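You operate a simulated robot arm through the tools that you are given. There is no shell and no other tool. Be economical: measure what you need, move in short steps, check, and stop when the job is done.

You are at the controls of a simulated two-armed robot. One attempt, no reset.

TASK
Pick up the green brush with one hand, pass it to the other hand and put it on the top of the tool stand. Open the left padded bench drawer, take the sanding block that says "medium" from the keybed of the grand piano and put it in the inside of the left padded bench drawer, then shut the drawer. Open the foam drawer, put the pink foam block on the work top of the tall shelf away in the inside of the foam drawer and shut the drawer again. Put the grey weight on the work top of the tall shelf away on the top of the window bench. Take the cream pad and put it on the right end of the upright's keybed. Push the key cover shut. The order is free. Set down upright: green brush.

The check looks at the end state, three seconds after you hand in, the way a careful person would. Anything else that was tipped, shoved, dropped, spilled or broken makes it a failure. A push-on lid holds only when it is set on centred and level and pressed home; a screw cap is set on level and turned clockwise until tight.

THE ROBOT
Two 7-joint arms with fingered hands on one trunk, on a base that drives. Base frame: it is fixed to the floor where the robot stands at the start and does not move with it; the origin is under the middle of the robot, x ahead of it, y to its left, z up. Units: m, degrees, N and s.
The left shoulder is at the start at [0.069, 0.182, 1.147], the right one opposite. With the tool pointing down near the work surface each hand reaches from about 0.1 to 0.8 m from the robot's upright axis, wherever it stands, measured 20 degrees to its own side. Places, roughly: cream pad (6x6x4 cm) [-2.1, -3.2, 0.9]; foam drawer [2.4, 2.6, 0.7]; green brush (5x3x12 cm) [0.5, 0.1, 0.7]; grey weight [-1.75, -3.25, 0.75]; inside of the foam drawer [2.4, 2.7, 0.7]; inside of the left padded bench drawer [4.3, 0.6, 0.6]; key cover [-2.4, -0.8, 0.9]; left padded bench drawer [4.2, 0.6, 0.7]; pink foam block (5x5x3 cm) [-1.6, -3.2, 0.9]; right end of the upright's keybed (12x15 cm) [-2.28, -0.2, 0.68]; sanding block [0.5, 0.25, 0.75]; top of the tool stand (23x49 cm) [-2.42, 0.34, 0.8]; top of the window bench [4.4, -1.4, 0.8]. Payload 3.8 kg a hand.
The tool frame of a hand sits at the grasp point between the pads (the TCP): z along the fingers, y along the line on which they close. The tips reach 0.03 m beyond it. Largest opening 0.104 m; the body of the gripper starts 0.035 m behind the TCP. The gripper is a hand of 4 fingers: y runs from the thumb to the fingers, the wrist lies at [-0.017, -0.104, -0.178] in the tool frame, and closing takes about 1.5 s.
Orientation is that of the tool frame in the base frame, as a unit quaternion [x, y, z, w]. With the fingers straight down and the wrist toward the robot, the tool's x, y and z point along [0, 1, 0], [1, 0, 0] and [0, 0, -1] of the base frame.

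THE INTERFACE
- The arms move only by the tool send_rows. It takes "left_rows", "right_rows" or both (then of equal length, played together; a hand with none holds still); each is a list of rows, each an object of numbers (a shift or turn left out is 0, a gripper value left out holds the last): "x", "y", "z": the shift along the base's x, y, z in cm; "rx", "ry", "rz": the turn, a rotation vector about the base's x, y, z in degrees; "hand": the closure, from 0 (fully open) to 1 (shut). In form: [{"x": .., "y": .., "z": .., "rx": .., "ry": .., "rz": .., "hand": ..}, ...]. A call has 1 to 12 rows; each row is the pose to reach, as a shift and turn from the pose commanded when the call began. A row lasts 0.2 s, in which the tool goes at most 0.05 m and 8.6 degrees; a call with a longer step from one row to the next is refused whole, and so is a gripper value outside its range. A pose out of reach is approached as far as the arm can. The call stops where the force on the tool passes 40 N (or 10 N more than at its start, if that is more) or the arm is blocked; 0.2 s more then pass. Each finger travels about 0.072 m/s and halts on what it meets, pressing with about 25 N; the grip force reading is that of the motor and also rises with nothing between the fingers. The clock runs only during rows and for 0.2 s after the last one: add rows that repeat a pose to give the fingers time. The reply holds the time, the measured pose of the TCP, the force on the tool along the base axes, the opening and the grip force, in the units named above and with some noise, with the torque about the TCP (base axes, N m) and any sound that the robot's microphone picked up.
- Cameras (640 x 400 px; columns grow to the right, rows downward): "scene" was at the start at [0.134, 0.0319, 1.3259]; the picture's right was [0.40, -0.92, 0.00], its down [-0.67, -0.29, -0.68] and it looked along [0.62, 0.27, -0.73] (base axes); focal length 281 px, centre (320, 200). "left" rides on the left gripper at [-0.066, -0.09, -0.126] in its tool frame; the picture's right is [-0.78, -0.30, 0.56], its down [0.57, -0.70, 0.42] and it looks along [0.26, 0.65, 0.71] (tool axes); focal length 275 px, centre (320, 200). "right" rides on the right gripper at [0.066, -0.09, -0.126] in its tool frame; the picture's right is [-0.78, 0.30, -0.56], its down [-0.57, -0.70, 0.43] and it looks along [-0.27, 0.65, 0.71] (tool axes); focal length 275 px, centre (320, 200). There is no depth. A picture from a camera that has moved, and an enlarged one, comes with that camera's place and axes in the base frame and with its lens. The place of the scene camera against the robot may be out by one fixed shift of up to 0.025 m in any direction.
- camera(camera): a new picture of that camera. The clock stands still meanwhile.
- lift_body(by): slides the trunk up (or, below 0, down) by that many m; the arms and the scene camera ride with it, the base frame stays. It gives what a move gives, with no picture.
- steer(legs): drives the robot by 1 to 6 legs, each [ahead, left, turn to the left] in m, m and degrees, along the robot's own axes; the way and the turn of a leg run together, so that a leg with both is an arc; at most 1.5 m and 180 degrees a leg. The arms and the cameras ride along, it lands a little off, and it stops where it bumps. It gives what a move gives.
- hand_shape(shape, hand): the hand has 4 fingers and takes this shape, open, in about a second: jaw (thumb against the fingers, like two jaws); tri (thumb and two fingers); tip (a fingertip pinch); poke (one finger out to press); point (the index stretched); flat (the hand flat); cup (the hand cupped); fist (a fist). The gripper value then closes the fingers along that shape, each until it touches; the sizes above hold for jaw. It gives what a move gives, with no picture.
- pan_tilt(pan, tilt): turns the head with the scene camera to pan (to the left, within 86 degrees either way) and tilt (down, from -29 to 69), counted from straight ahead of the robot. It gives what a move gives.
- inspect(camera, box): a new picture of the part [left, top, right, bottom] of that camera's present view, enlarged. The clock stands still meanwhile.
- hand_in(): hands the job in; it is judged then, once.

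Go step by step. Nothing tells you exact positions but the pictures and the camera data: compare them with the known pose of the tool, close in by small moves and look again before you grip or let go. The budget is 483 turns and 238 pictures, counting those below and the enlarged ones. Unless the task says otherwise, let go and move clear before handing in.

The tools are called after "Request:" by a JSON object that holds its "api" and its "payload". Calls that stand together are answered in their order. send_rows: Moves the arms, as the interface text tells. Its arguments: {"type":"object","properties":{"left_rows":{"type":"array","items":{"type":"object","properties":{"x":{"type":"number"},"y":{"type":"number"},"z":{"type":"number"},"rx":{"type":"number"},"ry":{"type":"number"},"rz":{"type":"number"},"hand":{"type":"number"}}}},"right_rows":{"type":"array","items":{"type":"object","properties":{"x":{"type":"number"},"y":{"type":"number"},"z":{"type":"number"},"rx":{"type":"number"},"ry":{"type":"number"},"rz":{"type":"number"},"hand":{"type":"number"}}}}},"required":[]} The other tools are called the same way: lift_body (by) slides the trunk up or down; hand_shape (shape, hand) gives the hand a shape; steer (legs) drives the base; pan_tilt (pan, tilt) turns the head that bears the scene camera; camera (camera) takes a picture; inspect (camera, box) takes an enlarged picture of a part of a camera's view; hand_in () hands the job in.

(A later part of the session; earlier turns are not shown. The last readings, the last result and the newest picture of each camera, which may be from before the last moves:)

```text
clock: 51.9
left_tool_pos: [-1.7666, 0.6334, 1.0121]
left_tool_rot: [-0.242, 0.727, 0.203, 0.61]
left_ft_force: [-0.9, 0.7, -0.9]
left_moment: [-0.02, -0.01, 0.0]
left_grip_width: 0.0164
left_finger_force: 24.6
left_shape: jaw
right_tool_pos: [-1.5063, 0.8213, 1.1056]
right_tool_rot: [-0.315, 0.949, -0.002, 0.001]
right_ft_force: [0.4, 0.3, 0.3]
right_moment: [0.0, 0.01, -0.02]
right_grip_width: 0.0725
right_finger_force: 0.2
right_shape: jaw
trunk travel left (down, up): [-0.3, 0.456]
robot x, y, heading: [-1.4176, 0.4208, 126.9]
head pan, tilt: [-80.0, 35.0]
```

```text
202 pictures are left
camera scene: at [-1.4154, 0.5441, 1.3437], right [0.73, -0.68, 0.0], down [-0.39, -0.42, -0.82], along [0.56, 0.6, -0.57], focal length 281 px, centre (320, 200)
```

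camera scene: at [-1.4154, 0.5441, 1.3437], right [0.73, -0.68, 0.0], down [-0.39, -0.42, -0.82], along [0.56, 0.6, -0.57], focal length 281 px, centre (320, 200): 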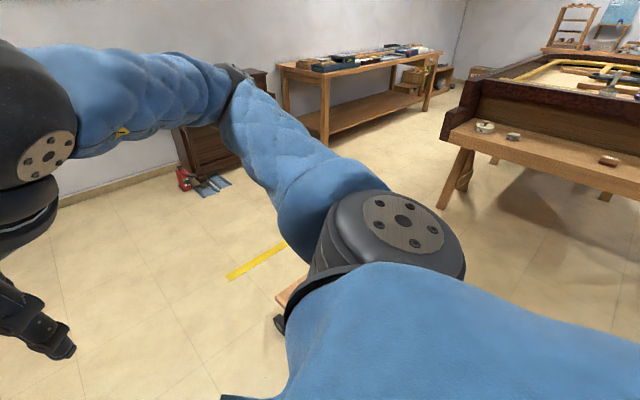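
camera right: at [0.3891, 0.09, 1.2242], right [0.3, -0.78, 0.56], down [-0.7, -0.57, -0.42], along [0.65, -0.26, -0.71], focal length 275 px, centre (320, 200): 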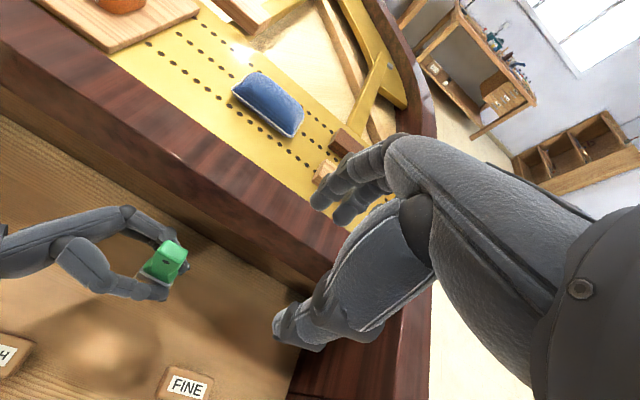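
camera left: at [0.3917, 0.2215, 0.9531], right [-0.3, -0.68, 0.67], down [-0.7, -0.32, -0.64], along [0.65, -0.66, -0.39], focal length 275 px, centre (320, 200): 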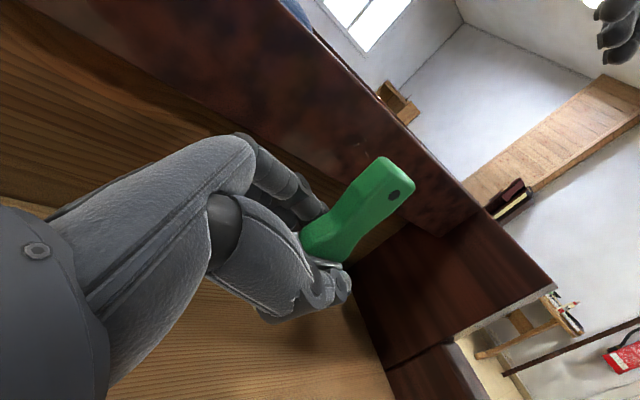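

Request:
{"api": "steer", "payload": {"legs": [[0, 0, -70]]}}

Request:
{"api": "pan_tilt", "payload": {"pan": -55, "tilt": 50}}

Request:
{"api": "camera", "payload": {"camera": "scene"}}

```text
clock: 55.3
left_tool_pos: [-1.3378, 0.8194, 1.0116]
left_tool_rot: [0.22, 0.733, -0.186, 0.616]
left_ft_force: [0.5, -0.2, -0.6]
left_moment: [-0.02, 0.02, 0.03]
left_grip_width: 0.0161
left_finger_force: 25.0
left_shape: jaw
right_tool_pos: [-1.0737, 0.6391, 1.106]
right_tool_rot: [0.288, 0.958, -0.002, -0.001]
right_ft_force: [1.1, 0.5, -0.2]
right_moment: [0.01, 0.01, 0.01]
right_grip_width: 0.0726
right_finger_force: 0.1
right_shape: jaw
trunk travel left (down, up): [-0.3, 0.456]
robot x, y, heading: [-1.4191, 0.4204, 56.4]
head pan, tilt: [-80.0, 35.0]
```

```text
clock: 56.2
left_tool_pos: [-1.3373, 0.8191, 1.0111]
left_tool_rot: [0.221, 0.734, -0.185, 0.615]
left_ft_force: [-0.1, 0.0, -0.3]
left_moment: [0.02, -0.02, -0.04]
left_grip_width: 0.0161
left_finger_force: 25.1
left_shape: jaw
right_tool_pos: [-1.0741, 0.6385, 1.1057]
right_tool_rot: [0.288, 0.958, -0.002, 0.0]
right_ft_force: [0.3, 0.3, 0.1]
right_moment: [0.0, 0.0, 0.03]
right_grip_width: 0.0727
right_finger_force: 0.2
right_shape: jaw
trunk travel left (down, up): [-0.3, 0.456]
robot x, y, heading: [-1.421, 0.4221, 56.3]
head pan, tilt: [-55.0, 50.0]
```

```text
201 pictures are left
camera scene: at [-1.315, 0.4842, 1.322], right [0.03, -1.0, 0.0], down [-0.77, -0.02, -0.64], along [0.64, 0.02, -0.77], focal length 281 px, centre (320, 200)
```

scene: 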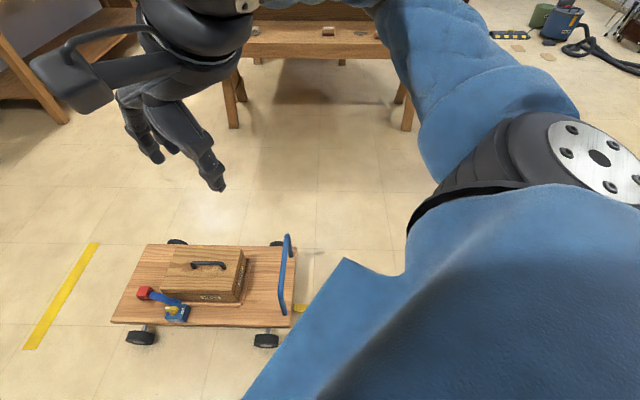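

It's a low dolly on the floor at about x -1.0…-0.65, y 0.6…1.2; still square to its surroundings, so it looks unmoved. I go around it along y = 0 back to the grand piano.

Request:
{"api": "steer", "payload": {"legs": [[0, 0, -56.3], [0, -0.43, 0], [1.41, 0, 0]]}}

Request:
{"api": "pan_tilt", "payload": {"pan": 15, "tilt": 47}}

Request:
{"api": "camera", "payload": {"camera": "scene"}}

```text
clock: 67.9
left_tool_pos: [0.3685, 0.1588, 1.0111]
left_tool_rot: [0.538, 0.544, -0.454, 0.456]
left_ft_force: [0.0, -0.7, -1.2]
left_moment: [0.0, -0.02, -0.01]
left_grip_width: 0.0159
left_finger_force: 24.4
left_shape: jaw
right_tool_pos: [0.3652, -0.1623, 1.1046]
right_tool_rot: [0.703, 0.711, -0.001, -0.001]
right_ft_force: [0.2, 1.4, -0.1]
right_moment: [0.02, 0.01, 0.0]
right_grip_width: 0.0727
right_finger_force: 0.1
right_shape: jaw
trunk travel left (down, up): [-0.3, 0.456]
robot x, y, heading: [-0.009, 0.0051, 0.6]
head pan, tilt: [-55.0, 50.0]
```

```text
clock: 69.3
left_tool_pos: [0.368, 0.1588, 1.0109]
left_tool_rot: [0.54, 0.543, -0.453, 0.457]
left_ft_force: [-0.3, 0.8, -1.0]
left_moment: [0.04, -0.03, 0.0]
left_grip_width: 0.0162
left_finger_force: 24.3
left_shape: jaw
right_tool_pos: [0.3664, -0.1621, 1.1048]
right_tool_rot: [0.703, 0.711, -0.001, -0.002]
right_ft_force: [0.3, -0.5, -0.7]
right_moment: [-0.01, 0.01, 0.0]
right_grip_width: 0.0723
right_finger_force: 0.1
right_shape: jaw
trunk travel left (down, up): [-0.3, 0.456]
robot x, y, heading: [-0.0047, 0.0054, 0.4]
head pan, tilt: [15.0, 47.0]
```

```text
200 pictures are left
camera scene: at [0.13, 0.0268, 1.3261], right [0.27, -0.96, 0.0], down [-0.7, -0.2, -0.68], along [0.66, 0.18, -0.73], focal length 281 px, centre (320, 200)
```

scene: 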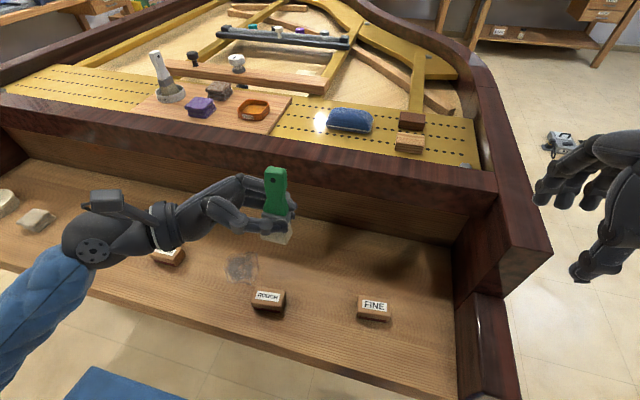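

Now I lower the brush onto the free spot at (0.48, 0.16), stopping about 1.5 cm above the keybed.

Request:
{"api": "send_rows", "payload": {"left_rows": [{"x": 4}, {"x": 8, "z": -2}, {"x": 11.2, "z": -5}, {"x": 11.2, "z": -9}, {"x": 11.2, "z": -13}, {"x": 11.2, "z": -17}, {"x": 11.2, "z": -20}, {"x": 11.2, "z": -23}, {"x": 11.2, "z": -25}, {"x": 11.2, "z": -25}]}}

Request:
{"api": "camera", "payload": {"camera": "scene"}}

Request:
{"api": "camera", "payload": {"camera": "left"}}

```text
clock: 71.5
left_tool_pos: [0.4795, 0.1592, 0.7615]
left_tool_rot: [0.539, 0.543, -0.452, 0.457]
left_ft_force: [-0.3, -0.5, -0.7]
left_moment: [0.0, -0.02, -0.01]
left_grip_width: 0.0161
left_finger_force: 24.9
left_shape: jaw
right_tool_pos: [0.3664, -0.1601, 1.1047]
right_tool_rot: [0.703, 0.711, -0.001, -0.001]
right_ft_force: [-1.2, 1.3, 0.3]
right_moment: [-0.03, -0.01, -0.01]
right_grip_width: 0.0726
right_finger_force: 0.1
right_shape: jaw
trunk travel left (down, up): [-0.3, 0.456]
robot x, y, heading: [-0.0065, 0.0021, 0.8]
head pan, tilt: [15.0, 47.0]
```

```text
199 pictures are left
camera scene: at [0.13, 0.0269, 1.3261], right [0.27, -0.96, 0.0], down [-0.7, -0.2, -0.68], along [0.66, 0.18, -0.73], focal length 281 px, centre (320, 200)
```

scene: 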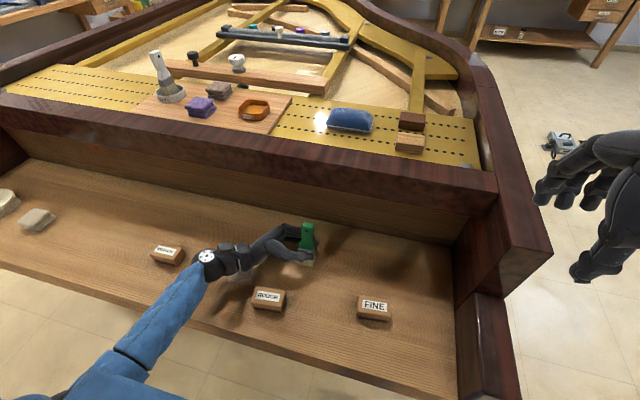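

```text
198 pictures are left
camera left: at [0.3882, 0.2707, 0.8482], right [-0.29, -0.69, 0.67], down [-0.7, -0.32, -0.64], along [0.65, -0.65, -0.39], focal length 275 px, centre (320, 200)
```

left: 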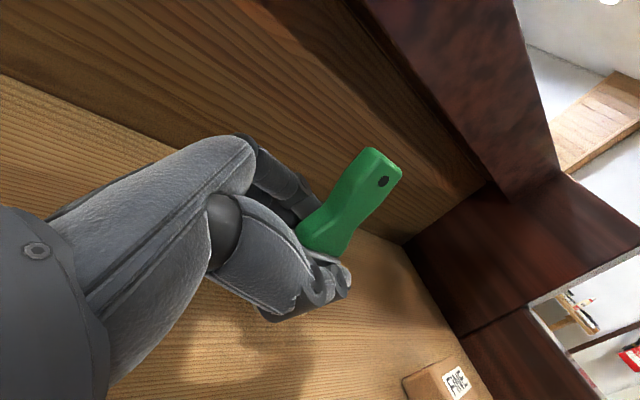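

Request:
{"api": "send_rows", "payload": {"left_rows": [{"z": -0.5}, {"z": -1.0}, {"z": -1.4}, {"z": -1.4}]}}

```text
clock: 72.5
left_tool_pos: [0.4789, 0.1587, 0.7471]
left_tool_rot: [0.539, 0.545, -0.453, 0.456]
left_ft_force: [0.0, 0.3, -0.1]
left_moment: [-0.03, 0.03, -0.02]
left_grip_width: 0.0163
left_finger_force: 24.8
left_shape: jaw
right_tool_pos: [0.3668, -0.1608, 1.1045]
right_tool_rot: [0.703, 0.711, -0.001, -0.001]
right_ft_force: [0.1, -0.7, -0.2]
right_moment: [0.03, 0.0, 0.0]
right_grip_width: 0.0727
right_finger_force: 0.0
right_shape: jaw
trunk travel left (down, up): [-0.3, 0.456]
robot x, y, heading: [-0.0046, 0.0043, 0.6]
head pan, tilt: [15.0, 47.0]
```

Request:
{"api": "send_rows", "payload": {"left_rows": [{"z": -0.2}, {"z": -0.4}, {"z": -0.5}, {"z": -0.5}]}}

Request:
{"api": "inspect", "payload": {"camera": "scene", "box": [180, 200, 380, 325]}}

```text
clock: 73.5
left_tool_pos: [0.4805, 0.1576, 0.7454]
left_tool_rot: [0.539, 0.542, -0.452, 0.46]
left_ft_force: [4.6, 1.7, 21.9]
left_moment: [-0.41, -0.29, 0.09]
left_grip_width: 0.0165
left_finger_force: 24.5
left_shape: jaw
right_tool_pos: [0.3646, -0.1612, 1.1052]
right_tool_rot: [0.703, 0.711, -0.001, -0.001]
right_ft_force: [0.2, 0.4, 0.0]
right_moment: [-0.02, 0.0, -0.01]
right_grip_width: 0.0726
right_finger_force: 0.0
right_shape: jaw
trunk travel left (down, up): [-0.3, 0.456]
robot x, y, heading: [-0.0067, 0.0044, 0.5]
head pan, tilt: [15.0, 47.0]
```

```text
3.20 times, centred on (280, 262) of scene
camera zoom: at [0.1287, 0.0266, 1.3265], right [0.27, -0.96, 0.0], down [-0.7, -0.2, -0.68], along [0.66, 0.18, -0.73], focal length 900 px, centre (448, 0)
```

zoom: 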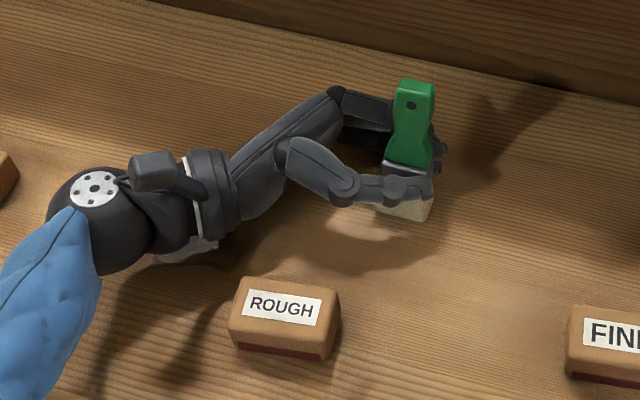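

Contact with the keybed (22 N). I ease up slightly, open, and back off to the left.

Request:
{"api": "send_rows", "payload": {"left_rows": [{"z": 0.3}, {"z": 0.3, "hand": 0.85}, {"z": 0.3, "hand": 0.7}, {"z": 0.3, "hand": 0.55}, {"z": 0.3, "hand": 0.4}, {"z": 0.3, "hand": 0.4}, {"z": 0.3, "hand": 0.4}]}}

Request:
{"api": "camera", "payload": {"camera": "left"}}

Request:
{"api": "inspect", "payload": {"camera": "scene", "box": [180, 200, 380, 325]}}

```text
clock: 75.1
left_tool_pos: [0.4801, 0.1582, 0.7451]
left_tool_rot: [0.539, 0.544, -0.452, 0.457]
left_ft_force: [-0.2, -0.2, 0.5]
left_moment: [0.01, -0.02, 0.02]
left_grip_width: 0.0619
left_finger_force: 0.1
left_shape: jaw
right_tool_pos: [0.365, -0.1617, 1.1057]
right_tool_rot: [0.704, 0.71, -0.002, -0.002]
right_ft_force: [-0.5, 0.2, -0.5]
right_moment: [-0.05, 0.0, 0.04]
right_grip_width: 0.0725
right_finger_force: 0.1
right_shape: jaw
trunk travel left (down, up): [-0.3, 0.456]
robot x, y, heading: [-0.0084, 0.0028, 0.5]
head pan, tilt: [15.0, 47.0]
```

```text
196 pictures are left
camera left: at [0.3885, 0.2697, 0.8325], right [-0.29, -0.69, 0.67], down [-0.7, -0.32, -0.64], along [0.65, -0.65, -0.39], focal length 275 px, centre (320, 200)
```

left: 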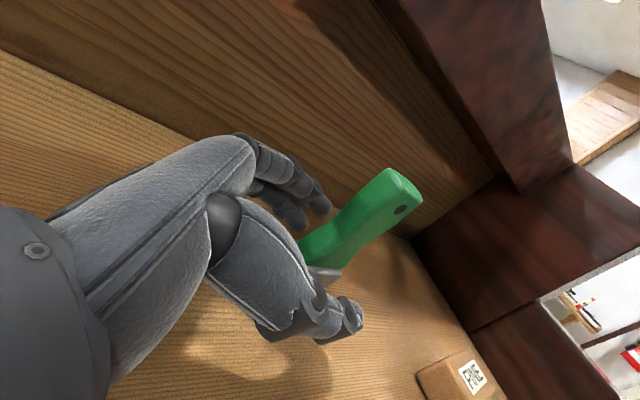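

```text
3.20 times, centred on (280, 262) of scene
camera zoom: at [0.13, 0.0268, 1.3261], right [0.27, -0.96, 0.0], down [-0.7, -0.2, -0.68], along [0.66, 0.18, -0.73], focal length 900 px, centre (448, 0)
```

zoom: 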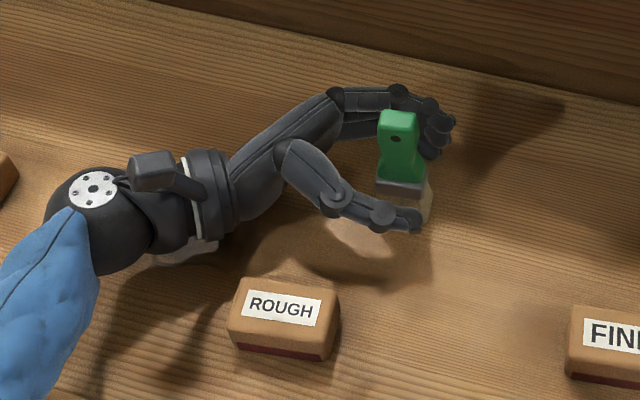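

Request:
{"api": "inspect", "payload": {"camera": "scene", "box": [280, 220, 344, 280]}}

Request:
{"api": "inspect", "payload": {"camera": "left", "box": [250, 140, 450, 360]}}

Request:
{"api": "camera", "payload": {"camera": "right"}}

```text
6.67 times, centred on (312, 250) of scene
camera zoom: at [0.13, 0.0268, 1.3261], right [0.27, -0.96, 0.0], down [-0.7, -0.2, -0.68], along [0.66, 0.18, -0.73], focal length 1875 px, centre (373, -133)
```

zoom: 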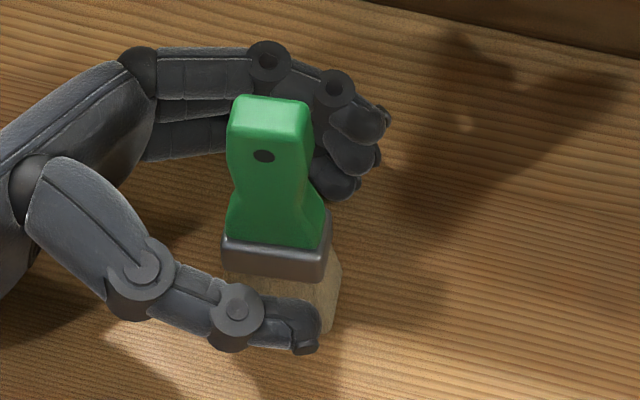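

```text
1.82 times, centred on (350, 250) of left
camera zoom: at [0.3885, 0.2697, 0.8325], right [-0.29, -0.69, 0.67], down [-0.7, -0.32, -0.64], along [0.65, -0.65, -0.39], focal length 500 px, centre (266, 109)
```

zoom: 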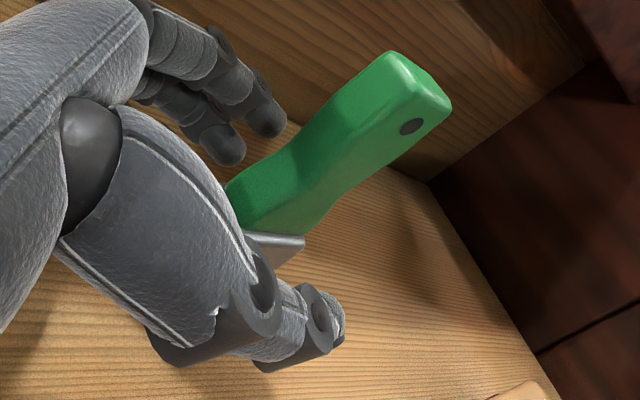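

```text
192 pictures are left
camera right: at [0.2757, -0.0966, 1.2312], right [0.31, -0.77, 0.56], down [-0.7, -0.58, -0.42], along [0.65, -0.26, -0.72], focal length 275 px, centre (320, 200)
```

right: 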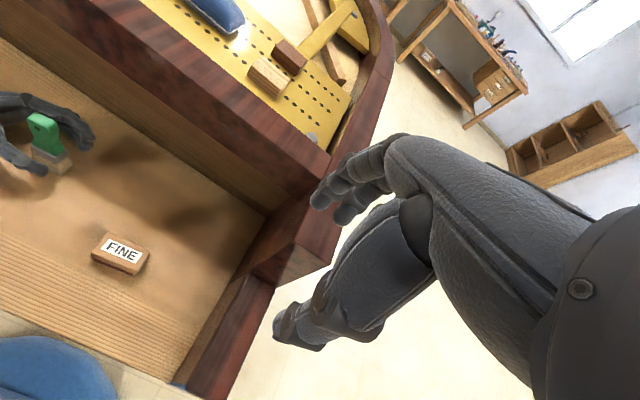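

The brush seems to stand on its base. I open a bit more and check it stays put before withdrawing.

Request:
{"api": "send_rows", "payload": {"left_rows": [{"hand": 0.3}, {"hand": 0.2}, {"hand": 0.1}, {"hand": 0.1}, {"hand": 0.1}]}}

Request:
{"api": "inspect", "payload": {"camera": "scene", "box": [280, 220, 344, 280]}}

```text
clock: 76.3
left_tool_pos: [0.4809, 0.1568, 0.746]
left_tool_rot: [0.539, 0.544, -0.453, 0.456]
left_ft_force: [0.1, 0.7, 0.0]
left_moment: [0.02, 0.0, 0.02]
left_grip_width: 0.0935
left_finger_force: 0.1
left_shape: jaw
right_tool_pos: [0.3657, -0.1615, 1.1051]
right_tool_rot: [0.703, 0.711, -0.001, -0.002]
right_ft_force: [0.5, 0.3, -0.6]
right_moment: [0.01, 0.0, 0.03]
right_grip_width: 0.0725
right_finger_force: 0.0
right_shape: jaw
trunk travel left (down, up): [-0.3, 0.456]
robot x, y, heading: [-0.0037, 0.0063, 0.6]
head pan, tilt: [15.0, 47.0]
```

```text
6.67 times, centred on (312, 250) of scene
camera zoom: at [0.13, 0.0268, 1.3261], right [0.27, -0.96, 0.0], down [-0.7, -0.2, -0.68], along [0.66, 0.18, -0.73], focal length 1875 px, centre (373, -133)
```

zoom: 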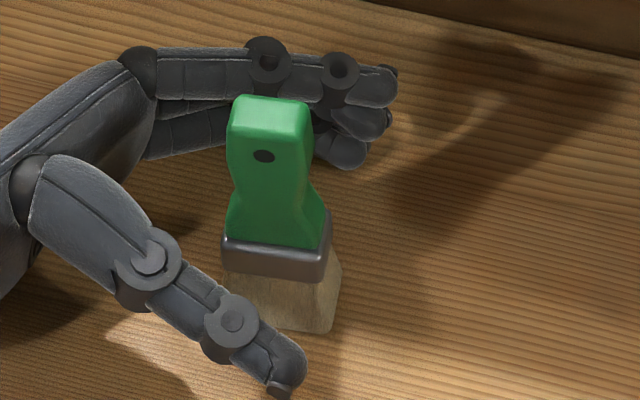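

It stands by itself. I withdraw left, raise, and turn the hand fingers-down again.

Request:
{"api": "send_rows", "payload": {"left_rows": [{"y": 3}, {"y": 6}, {"y": 9}, {"y": 13}, {"y": 13, "z": 4}, {"y": 13, "z": 8}, {"y": 13, "z": 12}, {"y": 13, "z": 16}, {"y": 13, "z": 19}]}}

Request:
{"api": "send_rows", "payload": {"left_rows": [{"rx": 8}, {"rx": 16}, {"rx": 24}, {"rx": 32}, {"rx": 40}, {"rx": 48}, {"rx": 56}, {"rx": 64}, {"rx": 72}, {"rx": 80}, {"rx": 80}]}}

Request:
{"api": "camera", "payload": {"camera": "scene"}}

Request:
{"api": "camera", "payload": {"camera": "left"}}

```text
clock: 78.3
left_tool_pos: [0.479, 0.2887, 0.9345]
left_tool_rot: [0.539, 0.544, -0.453, 0.457]
left_ft_force: [-1.6, -0.7, 0.0]
left_moment: [0.02, -0.01, 0.01]
left_grip_width: 0.0933
left_finger_force: 0.2
left_shape: jaw
right_tool_pos: [0.3666, -0.1617, 1.1061]
right_tool_rot: [0.704, 0.71, 0.0, -0.001]
right_ft_force: [-0.6, -0.5, 0.0]
right_moment: [-0.01, 0.02, 0.01]
right_grip_width: 0.0727
right_finger_force: 0.1
right_shape: jaw
trunk travel left (down, up): [-0.3, 0.456]
robot x, y, heading: [-0.0101, 0.0026, 0.6]
head pan, tilt: [15.0, 47.0]
```

```text
clock: 80.7
left_tool_pos: [0.4792, 0.2883, 0.9352]
left_tool_rot: [0.707, 0.707, 0.004, 0.002]
left_ft_force: [0.4, -0.2, -0.3]
left_moment: [-0.01, -0.01, -0.01]
left_grip_width: 0.0936
left_finger_force: 0.1
left_shape: jaw
right_tool_pos: [0.366, -0.1612, 1.105]
right_tool_rot: [0.703, 0.711, -0.002, -0.001]
right_ft_force: [-0.3, 0.3, 0.1]
right_moment: [0.0, 0.0, 0.0]
right_grip_width: 0.0726
right_finger_force: 0.0
right_shape: jaw
trunk travel left (down, up): [-0.3, 0.456]
robot x, y, heading: [-0.0108, 0.0037, 0.3]
head pan, tilt: [15.0, 47.0]
```

```text
190 pictures are left
camera scene: at [0.1299, 0.0271, 1.3261], right [0.27, -0.96, 0.0], down [-0.7, -0.2, -0.68], along [0.66, 0.18, -0.73], focal length 281 px, centre (320, 200)
```

scene: 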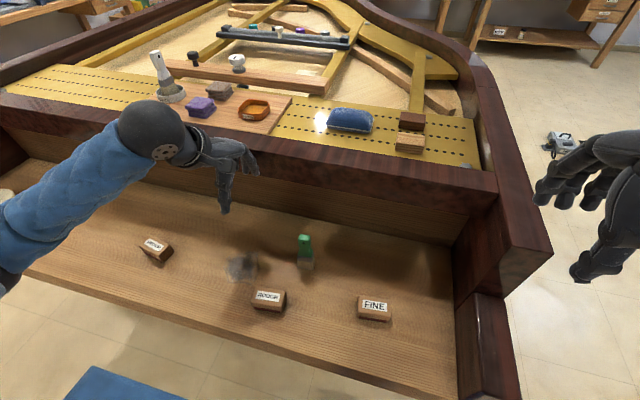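

```text
189 pictures are left
camera left: at [0.3888, 0.2222, 1.0606], right [-0.29, -0.78, -0.56], down [-0.7, 0.57, -0.43], along [0.65, 0.27, -0.71], focal length 275 px, centre (320, 200)
```

left: 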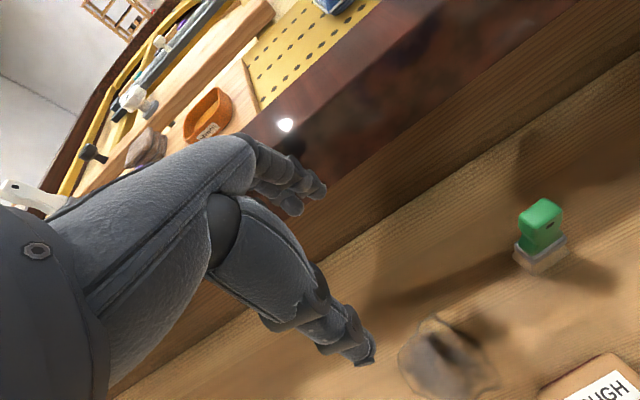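

The brush stands at (0.469, 0.156). "Medium" got nudged a little by my wrist, but it has to be moved anyway. Now I take the brush from above with the left hand.

Request:
{"api": "send_rows", "payload": {"left_rows": [{"x": -0.5, "y": -4}, {"x": -1, "y": -8}, {"x": -1, "y": -12}, {"x": -1, "y": -13.2}, {"x": -1, "y": -13.2, "z": -4}, {"x": -1, "y": -13.2, "z": -8}, {"x": -1, "y": -13.2, "z": -11.2, "hand": 0.3}, {"x": -1, "y": -13.2, "z": -11.2, "hand": 0.4}, {"x": -1, "y": -13.2, "z": -11.2, "hand": 0.4}, {"x": -1, "y": -13.2, "z": -11.2, "hand": 0.4}]}}

Request:
{"api": "camera", "payload": {"camera": "left"}}

Request:
{"api": "inspect", "payload": {"camera": "scene", "box": [240, 170, 400, 290]}}

```text
clock: 82.9
left_tool_pos: [0.472, 0.1576, 0.8233]
left_tool_rot: [0.707, 0.707, 0.003, 0.003]
left_ft_force: [-0.4, -0.6, 0.5]
left_moment: [0.01, -0.02, 0.0]
left_grip_width: 0.0628
left_finger_force: 0.1
left_shape: jaw
right_tool_pos: [0.366, -0.1615, 1.1049]
right_tool_rot: [0.704, 0.71, -0.001, -0.001]
right_ft_force: [-0.1, -0.1, 0.3]
right_moment: [0.02, 0.0, 0.02]
right_grip_width: 0.0725
right_finger_force: 0.1
right_shape: jaw
trunk travel left (down, up): [-0.3, 0.456]
robot x, y, heading: [-0.0058, 0.0034, 0.4]
head pan, tilt: [15.0, 47.0]
```

```text
188 pictures are left
camera left: at [0.3808, 0.0911, 0.9479], right [-0.29, -0.78, -0.56], down [-0.7, 0.57, -0.43], along [0.65, 0.27, -0.71], focal length 275 px, centre (320, 200)
```

left: 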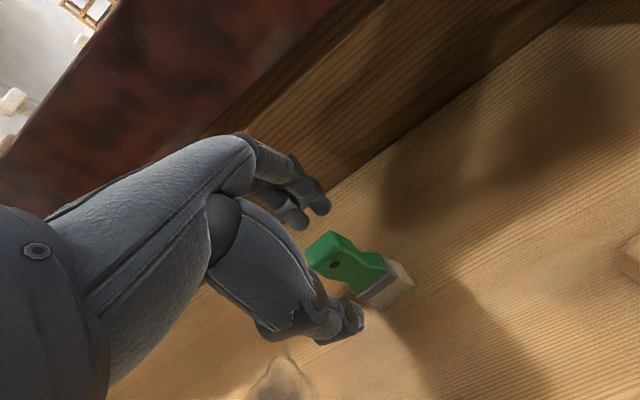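

```text
3.33 times, centred on (320, 230) of scene
camera zoom: at [0.13, 0.0268, 1.3261], right [0.27, -0.96, 0.0], down [-0.7, -0.2, -0.68], along [0.66, 0.18, -0.73], focal length 937 px, centre (320, 100)
```

zoom: 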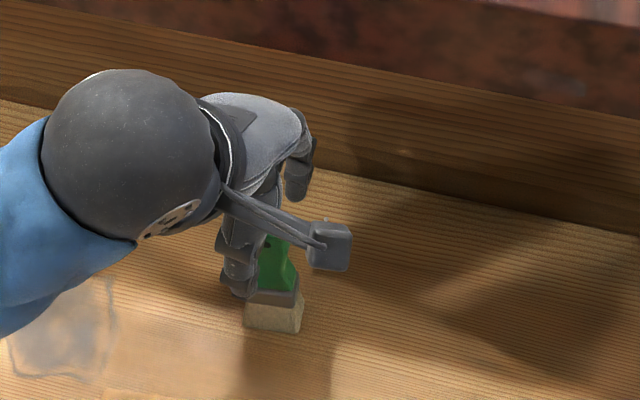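

The brush is about 1.2 cm right of the hand's centre; I shift, then close and lift.

Request:
{"api": "send_rows", "payload": {"left_rows": [{"y": -1.2, "x": -0.4}, {"y": -1.2, "x": -0.4, "hand": 0.6}, {"y": -1.2, "x": -0.4, "hand": 0.8}, {"y": -1.2, "x": -0.4, "hand": 1}, {"y": -1.2, "x": -0.4, "hand": 1}, {"y": -1.2, "x": -0.4, "hand": 1}, {"y": -1.2, "x": -0.4, "hand": 1}, {"y": -1.2, "x": -0.4, "z": 2}, {"y": -1.2, "x": -0.4, "z": 6}, {"y": -1.2, "x": -0.4, "z": 10}, {"y": -1.2, "x": -0.4, "z": 14}, {"y": -1.2, "x": -0.4, "z": 14}]}}

Request:
{"api": "camera", "payload": {"camera": "left"}}

Request:
{"api": "camera", "payload": {"camera": "scene"}}

```text
clock: 85.5
left_tool_pos: [0.4672, 0.1454, 0.9631]
left_tool_rot: [0.705, 0.709, 0.002, 0.003]
left_ft_force: [0.6, 0.6, -1.1]
left_moment: [0.0, 0.03, -0.02]
left_grip_width: 0.0101
left_finger_force: 25.2
left_shape: jaw
right_tool_pos: [0.3656, -0.1624, 1.1039]
right_tool_rot: [0.703, 0.711, -0.001, -0.001]
right_ft_force: [-0.4, 0.1, -0.3]
right_moment: [0.01, -0.03, 0.0]
right_grip_width: 0.0724
right_finger_force: 0.0
right_shape: jaw
trunk travel left (down, up): [-0.3, 0.456]
robot x, y, heading: [-0.0068, 0.0057, 0.7]
head pan, tilt: [15.0, 47.0]
```

```text
186 pictures are left
camera left: at [0.3755, 0.0794, 1.0884], right [-0.29, -0.78, -0.56], down [-0.7, 0.57, -0.43], along [0.65, 0.27, -0.71], focal length 275 px, centre (320, 200)
```

left: 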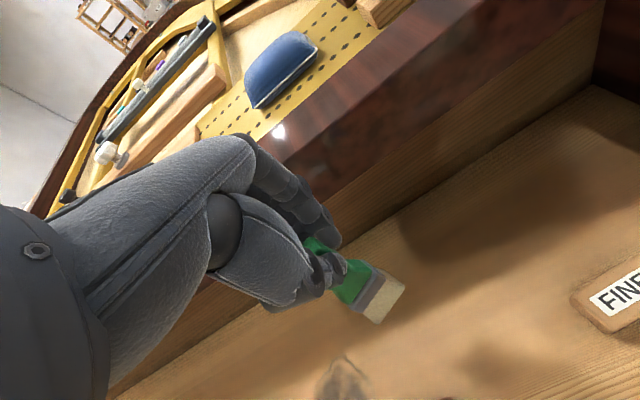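

```text
185 pictures are left
camera scene: at [0.1302, 0.0265, 1.326], right [0.27, -0.96, 0.0], down [-0.7, -0.2, -0.68], along [0.66, 0.18, -0.73], focal length 281 px, centre (320, 200)
```

scene: 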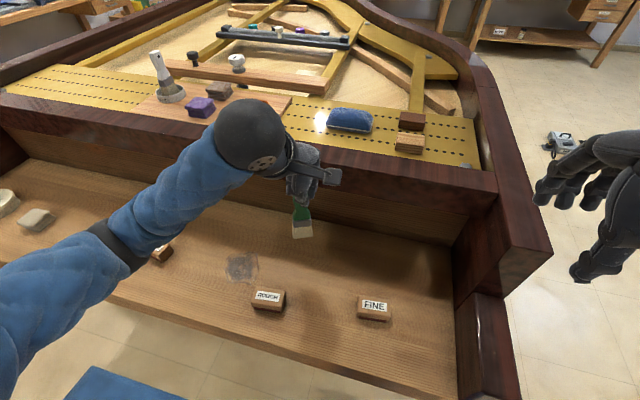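

The brush is held from above, upright. I'll raise it and yaw the hand -90° so the brush's narrow side fits the channel between bar and blue block on the stand.

Request:
{"api": "send_rows", "payload": {"left_rows": [{"z": 3, "rz": -8}, {"z": 6, "rz": -16}, {"z": 9, "rz": -24}, {"z": 12, "rz": -32}, {"z": 12, "rz": -40}, {"z": 12, "rz": -48}, {"z": 12, "rz": -56}, {"z": 12, "rz": -64}, {"z": 12, "rz": -73}, {"z": 12, "rz": -81}, {"z": 12, "rz": -89}, {"z": 12, "rz": -89}]}}

Request:
{"api": "camera", "payload": {"camera": "scene"}}

```text
refused: row 9 steps farther than a row can; nothing moved
```

```text
184 pictures are left
camera scene: at [0.1302, 0.0265, 1.326], right [0.27, -0.96, 0.0], down [-0.7, -0.2, -0.68], along [0.66, 0.18, -0.73], focal length 281 px, centre (320, 200)
```

scene: 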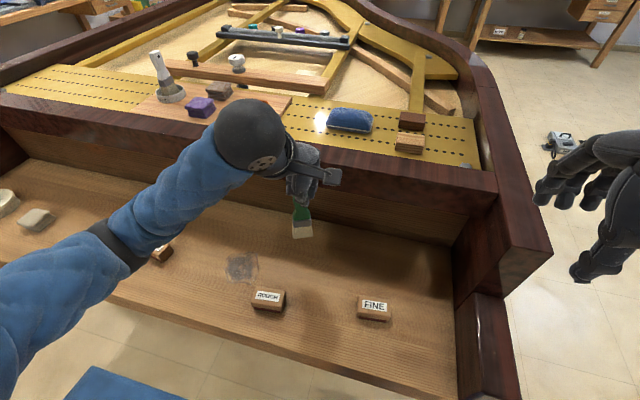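

Request:
{"api": "send_rows", "payload": {"left_rows": [{"z": 3, "rz": -8.2}, {"z": 6, "rz": -16.4}, {"z": 9, "rz": -24.6}, {"z": 12, "rz": -32.8}, {"z": 12, "rz": -41}, {"z": 12, "rz": -49.2}, {"z": 12, "rz": -57.4}, {"z": 12, "rz": -65.6}, {"z": 12, "rz": -73.8}, {"z": 12, "rz": -82}, {"z": 12, "rz": -89.5}, {"z": 12, "rz": -89.5}]}}

Request:
{"api": "camera", "payload": {"camera": "scene"}}

```text
clock: 88.1
left_tool_pos: [0.4657, 0.1443, 1.0836]
left_tool_rot: [1.0, 0.005, 0.0, 0.005]
left_ft_force: [-0.6, 0.0, -0.9]
left_moment: [0.02, 0.02, 0.01]
left_grip_width: 0.0101
left_finger_force: 25.2
left_shape: jaw
right_tool_pos: [0.3658, -0.1614, 1.1053]
right_tool_rot: [0.704, 0.71, -0.001, 0.0]
right_ft_force: [0.8, -0.9, 0.7]
right_moment: [-0.01, 0.01, 0.01]
right_grip_width: 0.0729
right_finger_force: 0.0
right_shape: jaw
trunk travel left (down, up): [-0.3, 0.456]
robot x, y, heading: [-0.0094, 0.0078, 0.5]
head pan, tilt: [15.0, 47.0]
```

```text
183 pictures are left
camera scene: at [0.13, 0.0269, 1.3261], right [0.27, -0.96, 0.0], down [-0.7, -0.2, -0.68], along [0.66, 0.18, -0.73], focal length 281 px, centre (320, 200)
```

scene: 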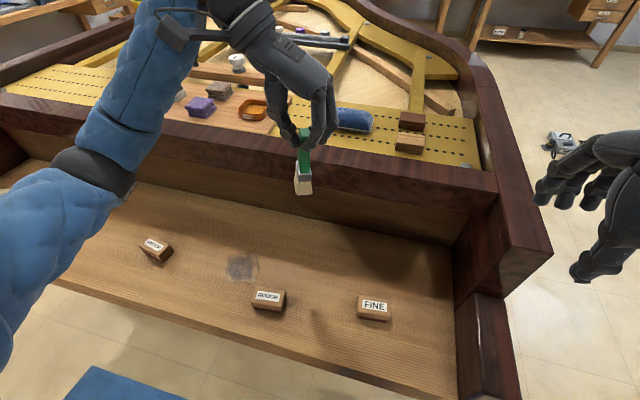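

The yaw works. Now I drive to the stand along the safe route.

Request:
{"api": "steer", "payload": {"legs": [[-0.7, 0, 0], [0, 0, 90], [0, 0, 89.5], [0.75, 0, 0], [0, -0.46, 0]]}}

Request:
{"api": "pan_tilt", "payload": {"pan": 10, "tilt": 40}}

Request:
{"api": "camera", "payload": {"camera": "scene"}}

```text
clock: 105.8
left_tool_pos: [-1.9606, 0.3422, 1.0835]
left_tool_rot: [0.01, 1.0, 0.005, 0.0]
left_ft_force: [-0.7, 1.1, -0.6]
left_moment: [0.01, -0.01, -0.01]
left_grip_width: 0.0101
left_finger_force: 25.2
left_shape: jaw
right_tool_pos: [-1.8508, 0.6438, 1.1054]
right_tool_rot: [-0.7, 0.714, -0.001, 0.001]
right_ft_force: [-0.5, 0.0, -0.2]
right_moment: [-0.01, 0.02, 0.01]
right_grip_width: 0.0729
right_finger_force: 0.1
right_shape: jaw
trunk travel left (down, up): [-0.3, 0.456]
robot x, y, heading: [-1.4821, 0.4667, 178.8]
head pan, tilt: [15.0, 47.0]
```

```text
clock: 106.5
left_tool_pos: [-1.9612, 0.3407, 1.0833]
left_tool_rot: [0.01, 1.0, 0.004, 0.0]
left_ft_force: [0.2, 0.4, -1.0]
left_moment: [0.01, 0.03, 0.0]
left_grip_width: 0.01
left_finger_force: 25.1
left_shape: jaw
right_tool_pos: [-1.8513, 0.6424, 1.1046]
right_tool_rot: [-0.7, 0.714, -0.001, 0.002]
right_ft_force: [0.3, 0.1, -0.6]
right_moment: [-0.03, 0.0, 0.04]
right_grip_width: 0.0726
right_finger_force: 0.1
right_shape: jaw
trunk travel left (down, up): [-0.3, 0.456]
robot x, y, heading: [-1.4863, 0.4647, 178.7]
head pan, tilt: [10.0, 40.0]
```

```text
182 pictures are left
camera scene: at [-1.6512, 0.4547, 1.3361], right [-0.15, 0.99, 0.0], down [0.64, 0.1, -0.77], along [-0.76, -0.12, -0.64], focal length 281 px, centre (320, 200)
```

scene: 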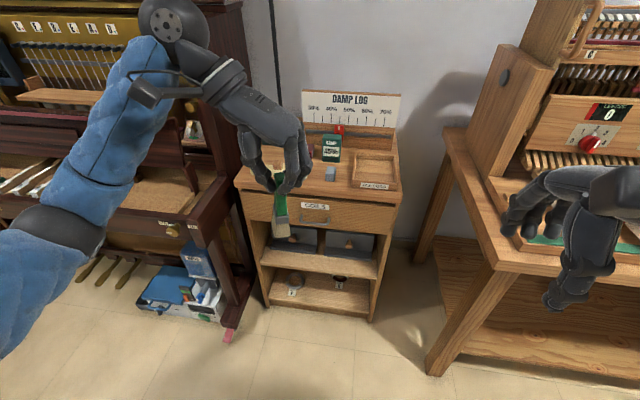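

Request:
{"api": "steer", "payload": {"legs": [[0.3, 0, 1.2]]}}

Request:
{"api": "pan_tilt", "payload": {"pan": 5, "tilt": 48}}

Request:
{"api": "camera", "payload": {"camera": "scene"}}

Request:
{"api": "camera", "payload": {"camera": "left"}}

Request:
{"api": "camera", "payload": {"camera": "right"}}

```text
clock: 108.5
left_tool_pos: [-2.2618, 0.3389, 1.083]
left_tool_rot: [0.002, 1.0, 0.004, 0.001]
left_ft_force: [-0.5, 0.7, -0.9]
left_moment: [-0.01, -0.06, 0.0]
left_grip_width: 0.0101
left_finger_force: 24.7
left_shape: jaw
right_tool_pos: [-2.1562, 0.643, 1.1053]
right_tool_rot: [-0.705, 0.709, -0.002, 0.002]
right_ft_force: [-0.9, 0.1, 0.0]
right_moment: [0.01, -0.03, 0.02]
right_grip_width: 0.0725
right_finger_force: 0.1
right_shape: jaw
trunk travel left (down, up): [-0.3, 0.456]
robot x, y, heading: [-1.7839, 0.4684, 179.6]
head pan, tilt: [10.0, 40.0]
```

```text
clock: 109.2
left_tool_pos: [-2.261, 0.3378, 1.0834]
left_tool_rot: [0.003, 1.0, 0.005, -0.001]
left_ft_force: [-0.4, 0.4, -0.6]
left_moment: [-0.01, 0.0, 0.0]
left_grip_width: 0.0099
left_finger_force: 24.8
left_shape: jaw
right_tool_pos: [-2.155, 0.6433, 1.1054]
right_tool_rot: [-0.704, 0.71, -0.001, 0.002]
right_ft_force: [-0.3, -0.5, -0.1]
right_moment: [-0.02, 0.01, 0.0]
right_grip_width: 0.0726
right_finger_force: 0.1
right_shape: jaw
trunk travel left (down, up): [-0.3, 0.456]
robot x, y, heading: [-1.7816, 0.4709, 179.4]
head pan, tilt: [5.0, 48.0]
```

```text
181 pictures are left
camera scene: at [-1.9479, 0.4647, 1.3248], right [-0.08, 1.0, 0.0], down [0.74, 0.06, -0.67], along [-0.67, -0.05, -0.74], focal length 281 px, centre (320, 200)
```

scene: 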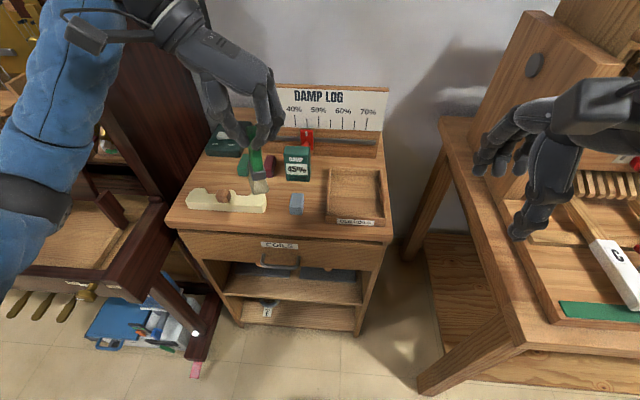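

```text
180 pictures are left
camera left: at [-2.1966, 0.2476, 1.2083], right [0.77, -0.3, -0.56], down [-0.58, -0.69, -0.43], along [-0.26, 0.66, -0.71], focal length 275 px, centre (320, 200)
```

left: 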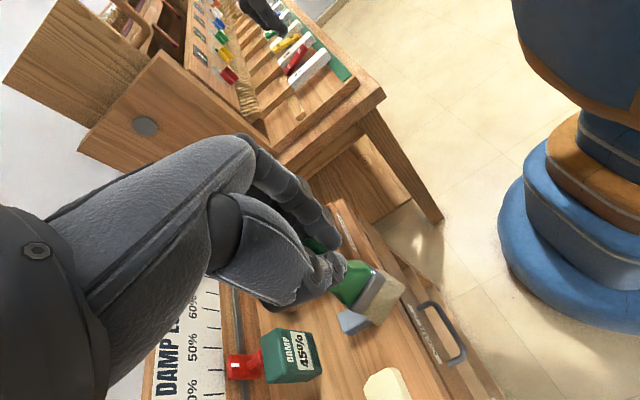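

```text
179 pictures are left
camera right: at [-2.0669, 0.5757, 1.2312], right [-0.29, 0.78, 0.56], down [0.71, 0.57, -0.42], along [-0.64, 0.27, -0.72], focal length 275 px, centre (320, 200)
```

right: 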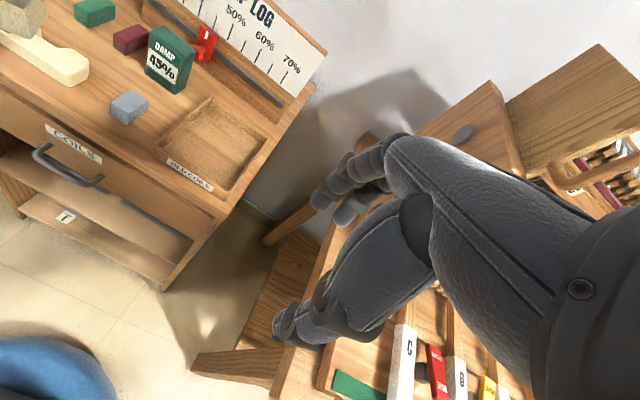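

The channel between bar and blue block spans y ≈ 0.313–0.366 (centre 0.34). I move the brush above it and partway down, then check.

Request:
{"api": "send_rows", "payload": {"left_rows": [{"x": -4, "y": 0.2}, {"x": -7.4, "y": 0.2}, {"x": -7.4, "y": 0.2, "z": -3}, {"x": -7.4, "y": 0.2, "z": -6}, {"x": -7.4, "y": 0.2, "z": -9}, {"x": -7.4, "y": 0.2, "z": -9}]}}

Request:
{"api": "camera", "payload": {"camera": "right"}}

Request:
{"api": "inspect", "payload": {"camera": "scene", "box": [160, 110, 400, 260]}}

Request:
{"api": "inspect", "payload": {"camera": "left", "box": [200, 180, 520, 400]}}

```text
clock: 110.6
left_tool_pos: [-2.335, 0.3413, 0.9929]
left_tool_rot: [0.004, 1.0, 0.005, 0.0]
left_ft_force: [-0.3, 0.0, -1.2]
left_moment: [0.02, -0.02, -0.01]
left_grip_width: 0.0102
left_finger_force: 25.5
left_shape: jaw
right_tool_pos: [-2.1564, 0.6435, 1.1057]
right_tool_rot: [-0.704, 0.71, -0.001, 0.001]
right_ft_force: [-0.5, -0.1, 0.5]
right_moment: [-0.02, 0.02, 0.0]
right_grip_width: 0.0727
right_finger_force: 0.0
right_shape: jaw
trunk travel left (down, up): [-0.3, 0.456]
robot x, y, heading: [-1.7833, 0.4663, 179.6]
head pan, tilt: [5.0, 48.0]
```

```text
178 pictures are left
camera right: at [-2.0669, 0.5759, 1.2312], right [-0.29, 0.78, 0.56], down [0.71, 0.57, -0.42], along [-0.64, 0.27, -0.72], focal length 275 px, centre (320, 200)
```

right: 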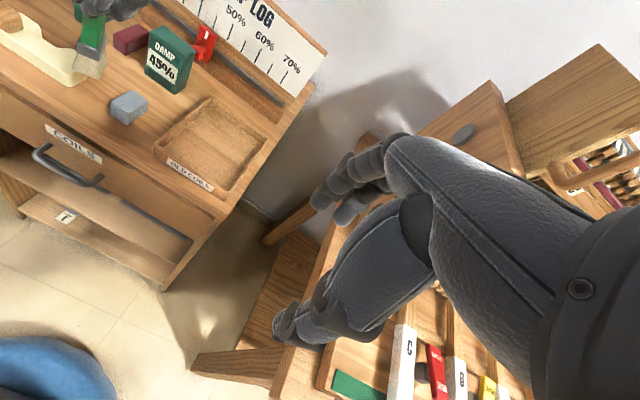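

```text
2.67 times, centred on (280, 185) of scene
camera zoom: at [-1.9479, 0.4649, 1.3248], right [-0.08, 1.0, 0.0], down [0.74, 0.06, -0.67], along [-0.67, -0.05, -0.74], focal length 750 px, centre (427, 240)
```

zoom: 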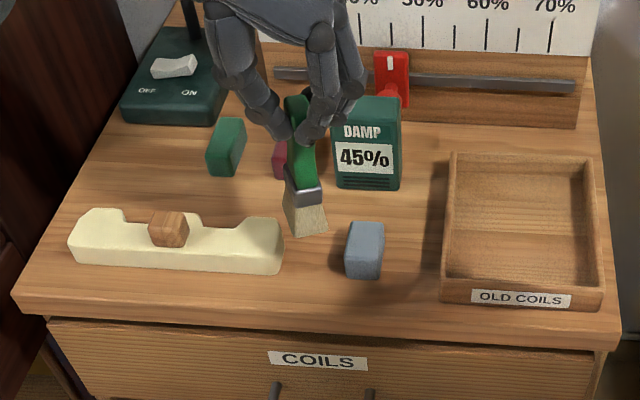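

```text
1.82 times, centred on (360, 290) of left
camera zoom: at [-2.2697, 0.2499, 1.1176], right [0.77, -0.3, -0.56], down [-0.58, -0.69, -0.43], along [-0.26, 0.66, -0.71], focal length 500 px, centre (247, 36)
```

zoom: 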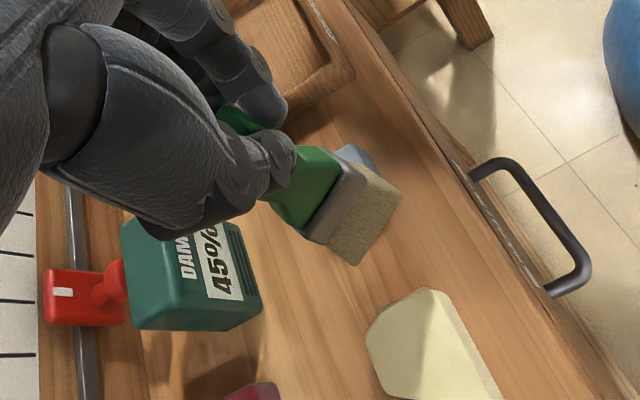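

The brush is tilted in the grip by roughly 9° (bottom away from me). I correct by tilting the hand and check again.

Request:
{"api": "send_rows", "payload": {"left_rows": [{"ry": -4.5}, {"ry": -9}, {"ry": -9}]}}

Request:
{"api": "inspect", "payload": {"camera": "scene", "box": [160, 110, 400, 260]}}

Request:
{"api": "inspect", "payload": {"camera": "right", "box": [0, 0, 240, 150]}}

```text
clock: 111.4
left_tool_pos: [-2.3353, 0.3398, 0.9926]
left_tool_rot: [0.002, 0.997, 0.005, 0.08]
left_ft_force: [-0.2, -0.4, -1.4]
left_moment: [0.0, 0.01, 0.04]
left_grip_width: 0.0102
left_finger_force: 25.4
left_shape: jaw
right_tool_pos: [-2.1557, 0.6429, 1.1054]
right_tool_rot: [-0.705, 0.71, -0.001, 0.002]
right_ft_force: [1.4, -0.7, 0.6]
right_moment: [0.0, -0.03, 0.03]
right_grip_width: 0.0726
right_finger_force: 0.1
right_shape: jaw
trunk travel left (down, up): [-0.3, 0.456]
robot x, y, heading: [-1.7898, 0.4729, 179.6]
head pan, tilt: [5.0, 48.0]
```

```text
2.67 times, centred on (280, 185) of scene
camera zoom: at [-1.948, 0.4647, 1.3247], right [-0.08, 1.0, 0.0], down [0.74, 0.06, -0.67], along [-0.67, -0.05, -0.74], focal length 750 px, centre (427, 240)
```

zoom: 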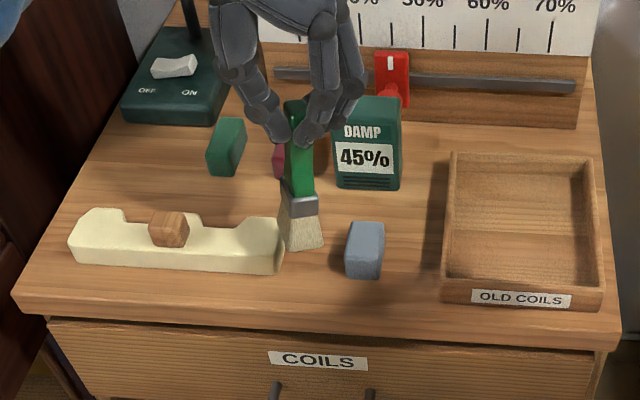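

```text
2.67 times, centred on (120, 75) of right
camera zoom: at [-2.067, 0.5757, 1.2312], right [-0.29, 0.78, 0.56], down [0.71, 0.57, -0.42], along [-0.64, 0.27, -0.72], focal length 734 px, centre (853, 533)
```

zoom: 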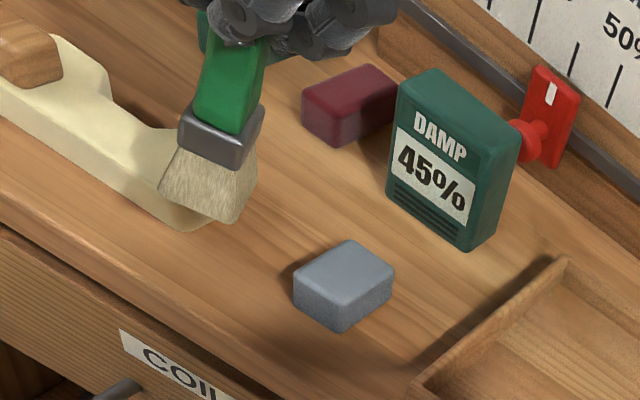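

Request:
{"api": "send_rows", "payload": {"left_rows": [{"ry": -2, "rx": 3}, {"ry": -2, "rx": 3, "z": -1.2}, {"ry": -2, "rx": 3, "z": -2.4}, {"ry": -2, "rx": 3, "z": -3.4}, {"ry": -2, "rx": 3, "z": -3.4}]}}

Request:
{"api": "inspect", "payload": {"camera": "scene", "box": [160, 110, 400, 260]}}

Request:
{"api": "inspect", "payload": {"camera": "right", "box": [0, 0, 240, 150]}}

```text
clock: 112.6
left_tool_pos: [-2.3371, 0.341, 0.959]
left_tool_rot: [0.004, 0.995, 0.03, 0.096]
left_ft_force: [-0.3, 0.6, -0.6]
left_moment: [0.0, -0.02, 0.02]
left_grip_width: 0.0102
left_finger_force: 25.3
left_shape: jaw
right_tool_pos: [-2.156, 0.6434, 1.1056]
right_tool_rot: [-0.705, 0.709, -0.001, 0.002]
right_ft_force: [0.4, 0.0, 1.4]
right_moment: [0.0, 0.03, -0.01]
right_grip_width: 0.0724
right_finger_force: 0.0
right_shape: jaw
trunk travel left (down, up): [-0.3, 0.456]
robot x, y, heading: [-1.785, 0.4695, 179.5]
head pan, tilt: [5.0, 48.0]
```

```text
2.67 times, centred on (280, 185) of scene
camera zoom: at [-1.948, 0.4647, 1.3247], right [-0.08, 1.0, 0.0], down [0.74, 0.06, -0.67], along [-0.67, -0.05, -0.74], focal length 750 px, centre (427, 240)
```

zoom: 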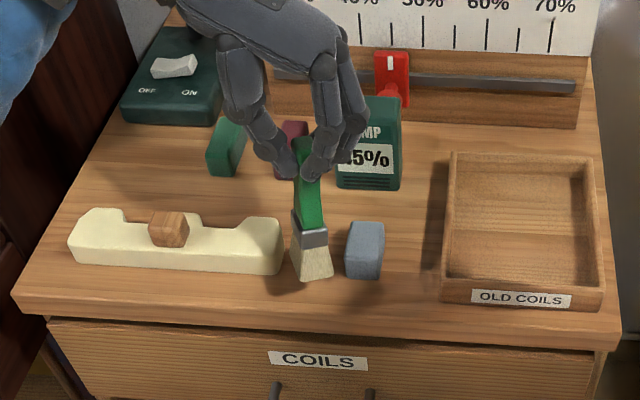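

```text
2.67 times, centred on (120, 75) of right
camera zoom: at [-2.067, 0.5757, 1.2312], right [-0.29, 0.78, 0.56], down [0.71, 0.57, -0.42], along [-0.64, 0.27, -0.72], focal length 734 px, centre (853, 533)
```

zoom: 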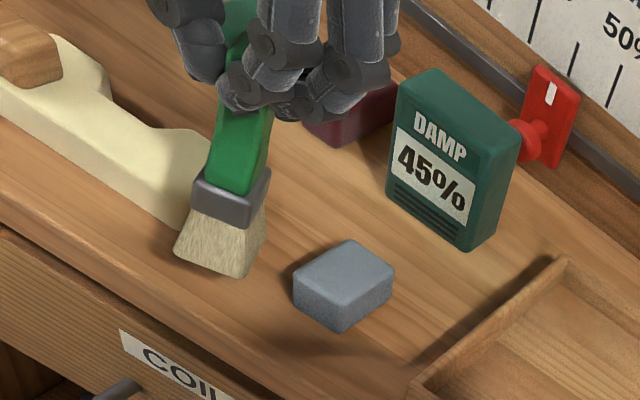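

The brush now looks plumb and in the channel. I lower gently to contact.

Request:
{"api": "send_rows", "payload": {"left_rows": [{"z": -0.5}, {"z": -1.0}, {"z": -1.3}, {"z": -1.3}]}}

Request:
{"api": "inspect", "payload": {"camera": "right", "box": [0, 0, 240, 150]}}

```text
clock: 113.6
left_tool_pos: [-2.3347, 0.3408, 0.9466]
left_tool_rot: [0.004, 0.995, 0.031, 0.096]
left_ft_force: [0.9, 0.4, -1.4]
left_moment: [0.0, 0.03, -0.01]
left_grip_width: 0.0101
left_finger_force: 25.4
left_shape: jaw
right_tool_pos: [-2.1555, 0.6435, 1.1056]
right_tool_rot: [-0.705, 0.709, -0.001, 0.002]
right_ft_force: [-0.2, -0.8, -0.1]
right_moment: [-0.03, 0.0, -0.01]
right_grip_width: 0.0724
right_finger_force: 0.0
right_shape: jaw
trunk travel left (down, up): [-0.3, 0.456]
robot x, y, heading: [-1.79, 0.4731, 179.7]
head pan, tilt: [5.0, 48.0]
```

```text
2.67 times, centred on (120, 75) of right
camera zoom: at [-2.0671, 0.5757, 1.2312], right [-0.29, 0.78, 0.56], down [0.71, 0.57, -0.42], along [-0.64, 0.27, -0.72], focal length 734 px, centre (853, 533)
```

zoom: 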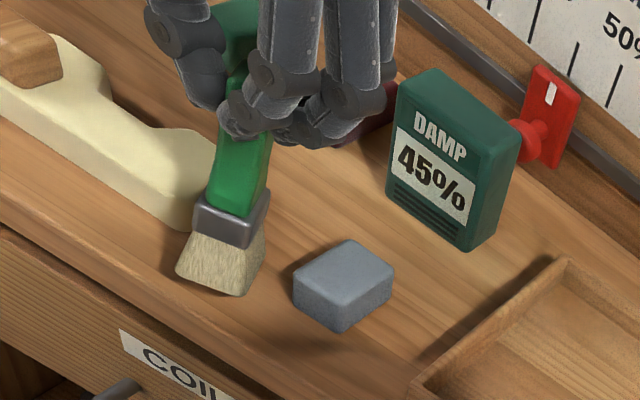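

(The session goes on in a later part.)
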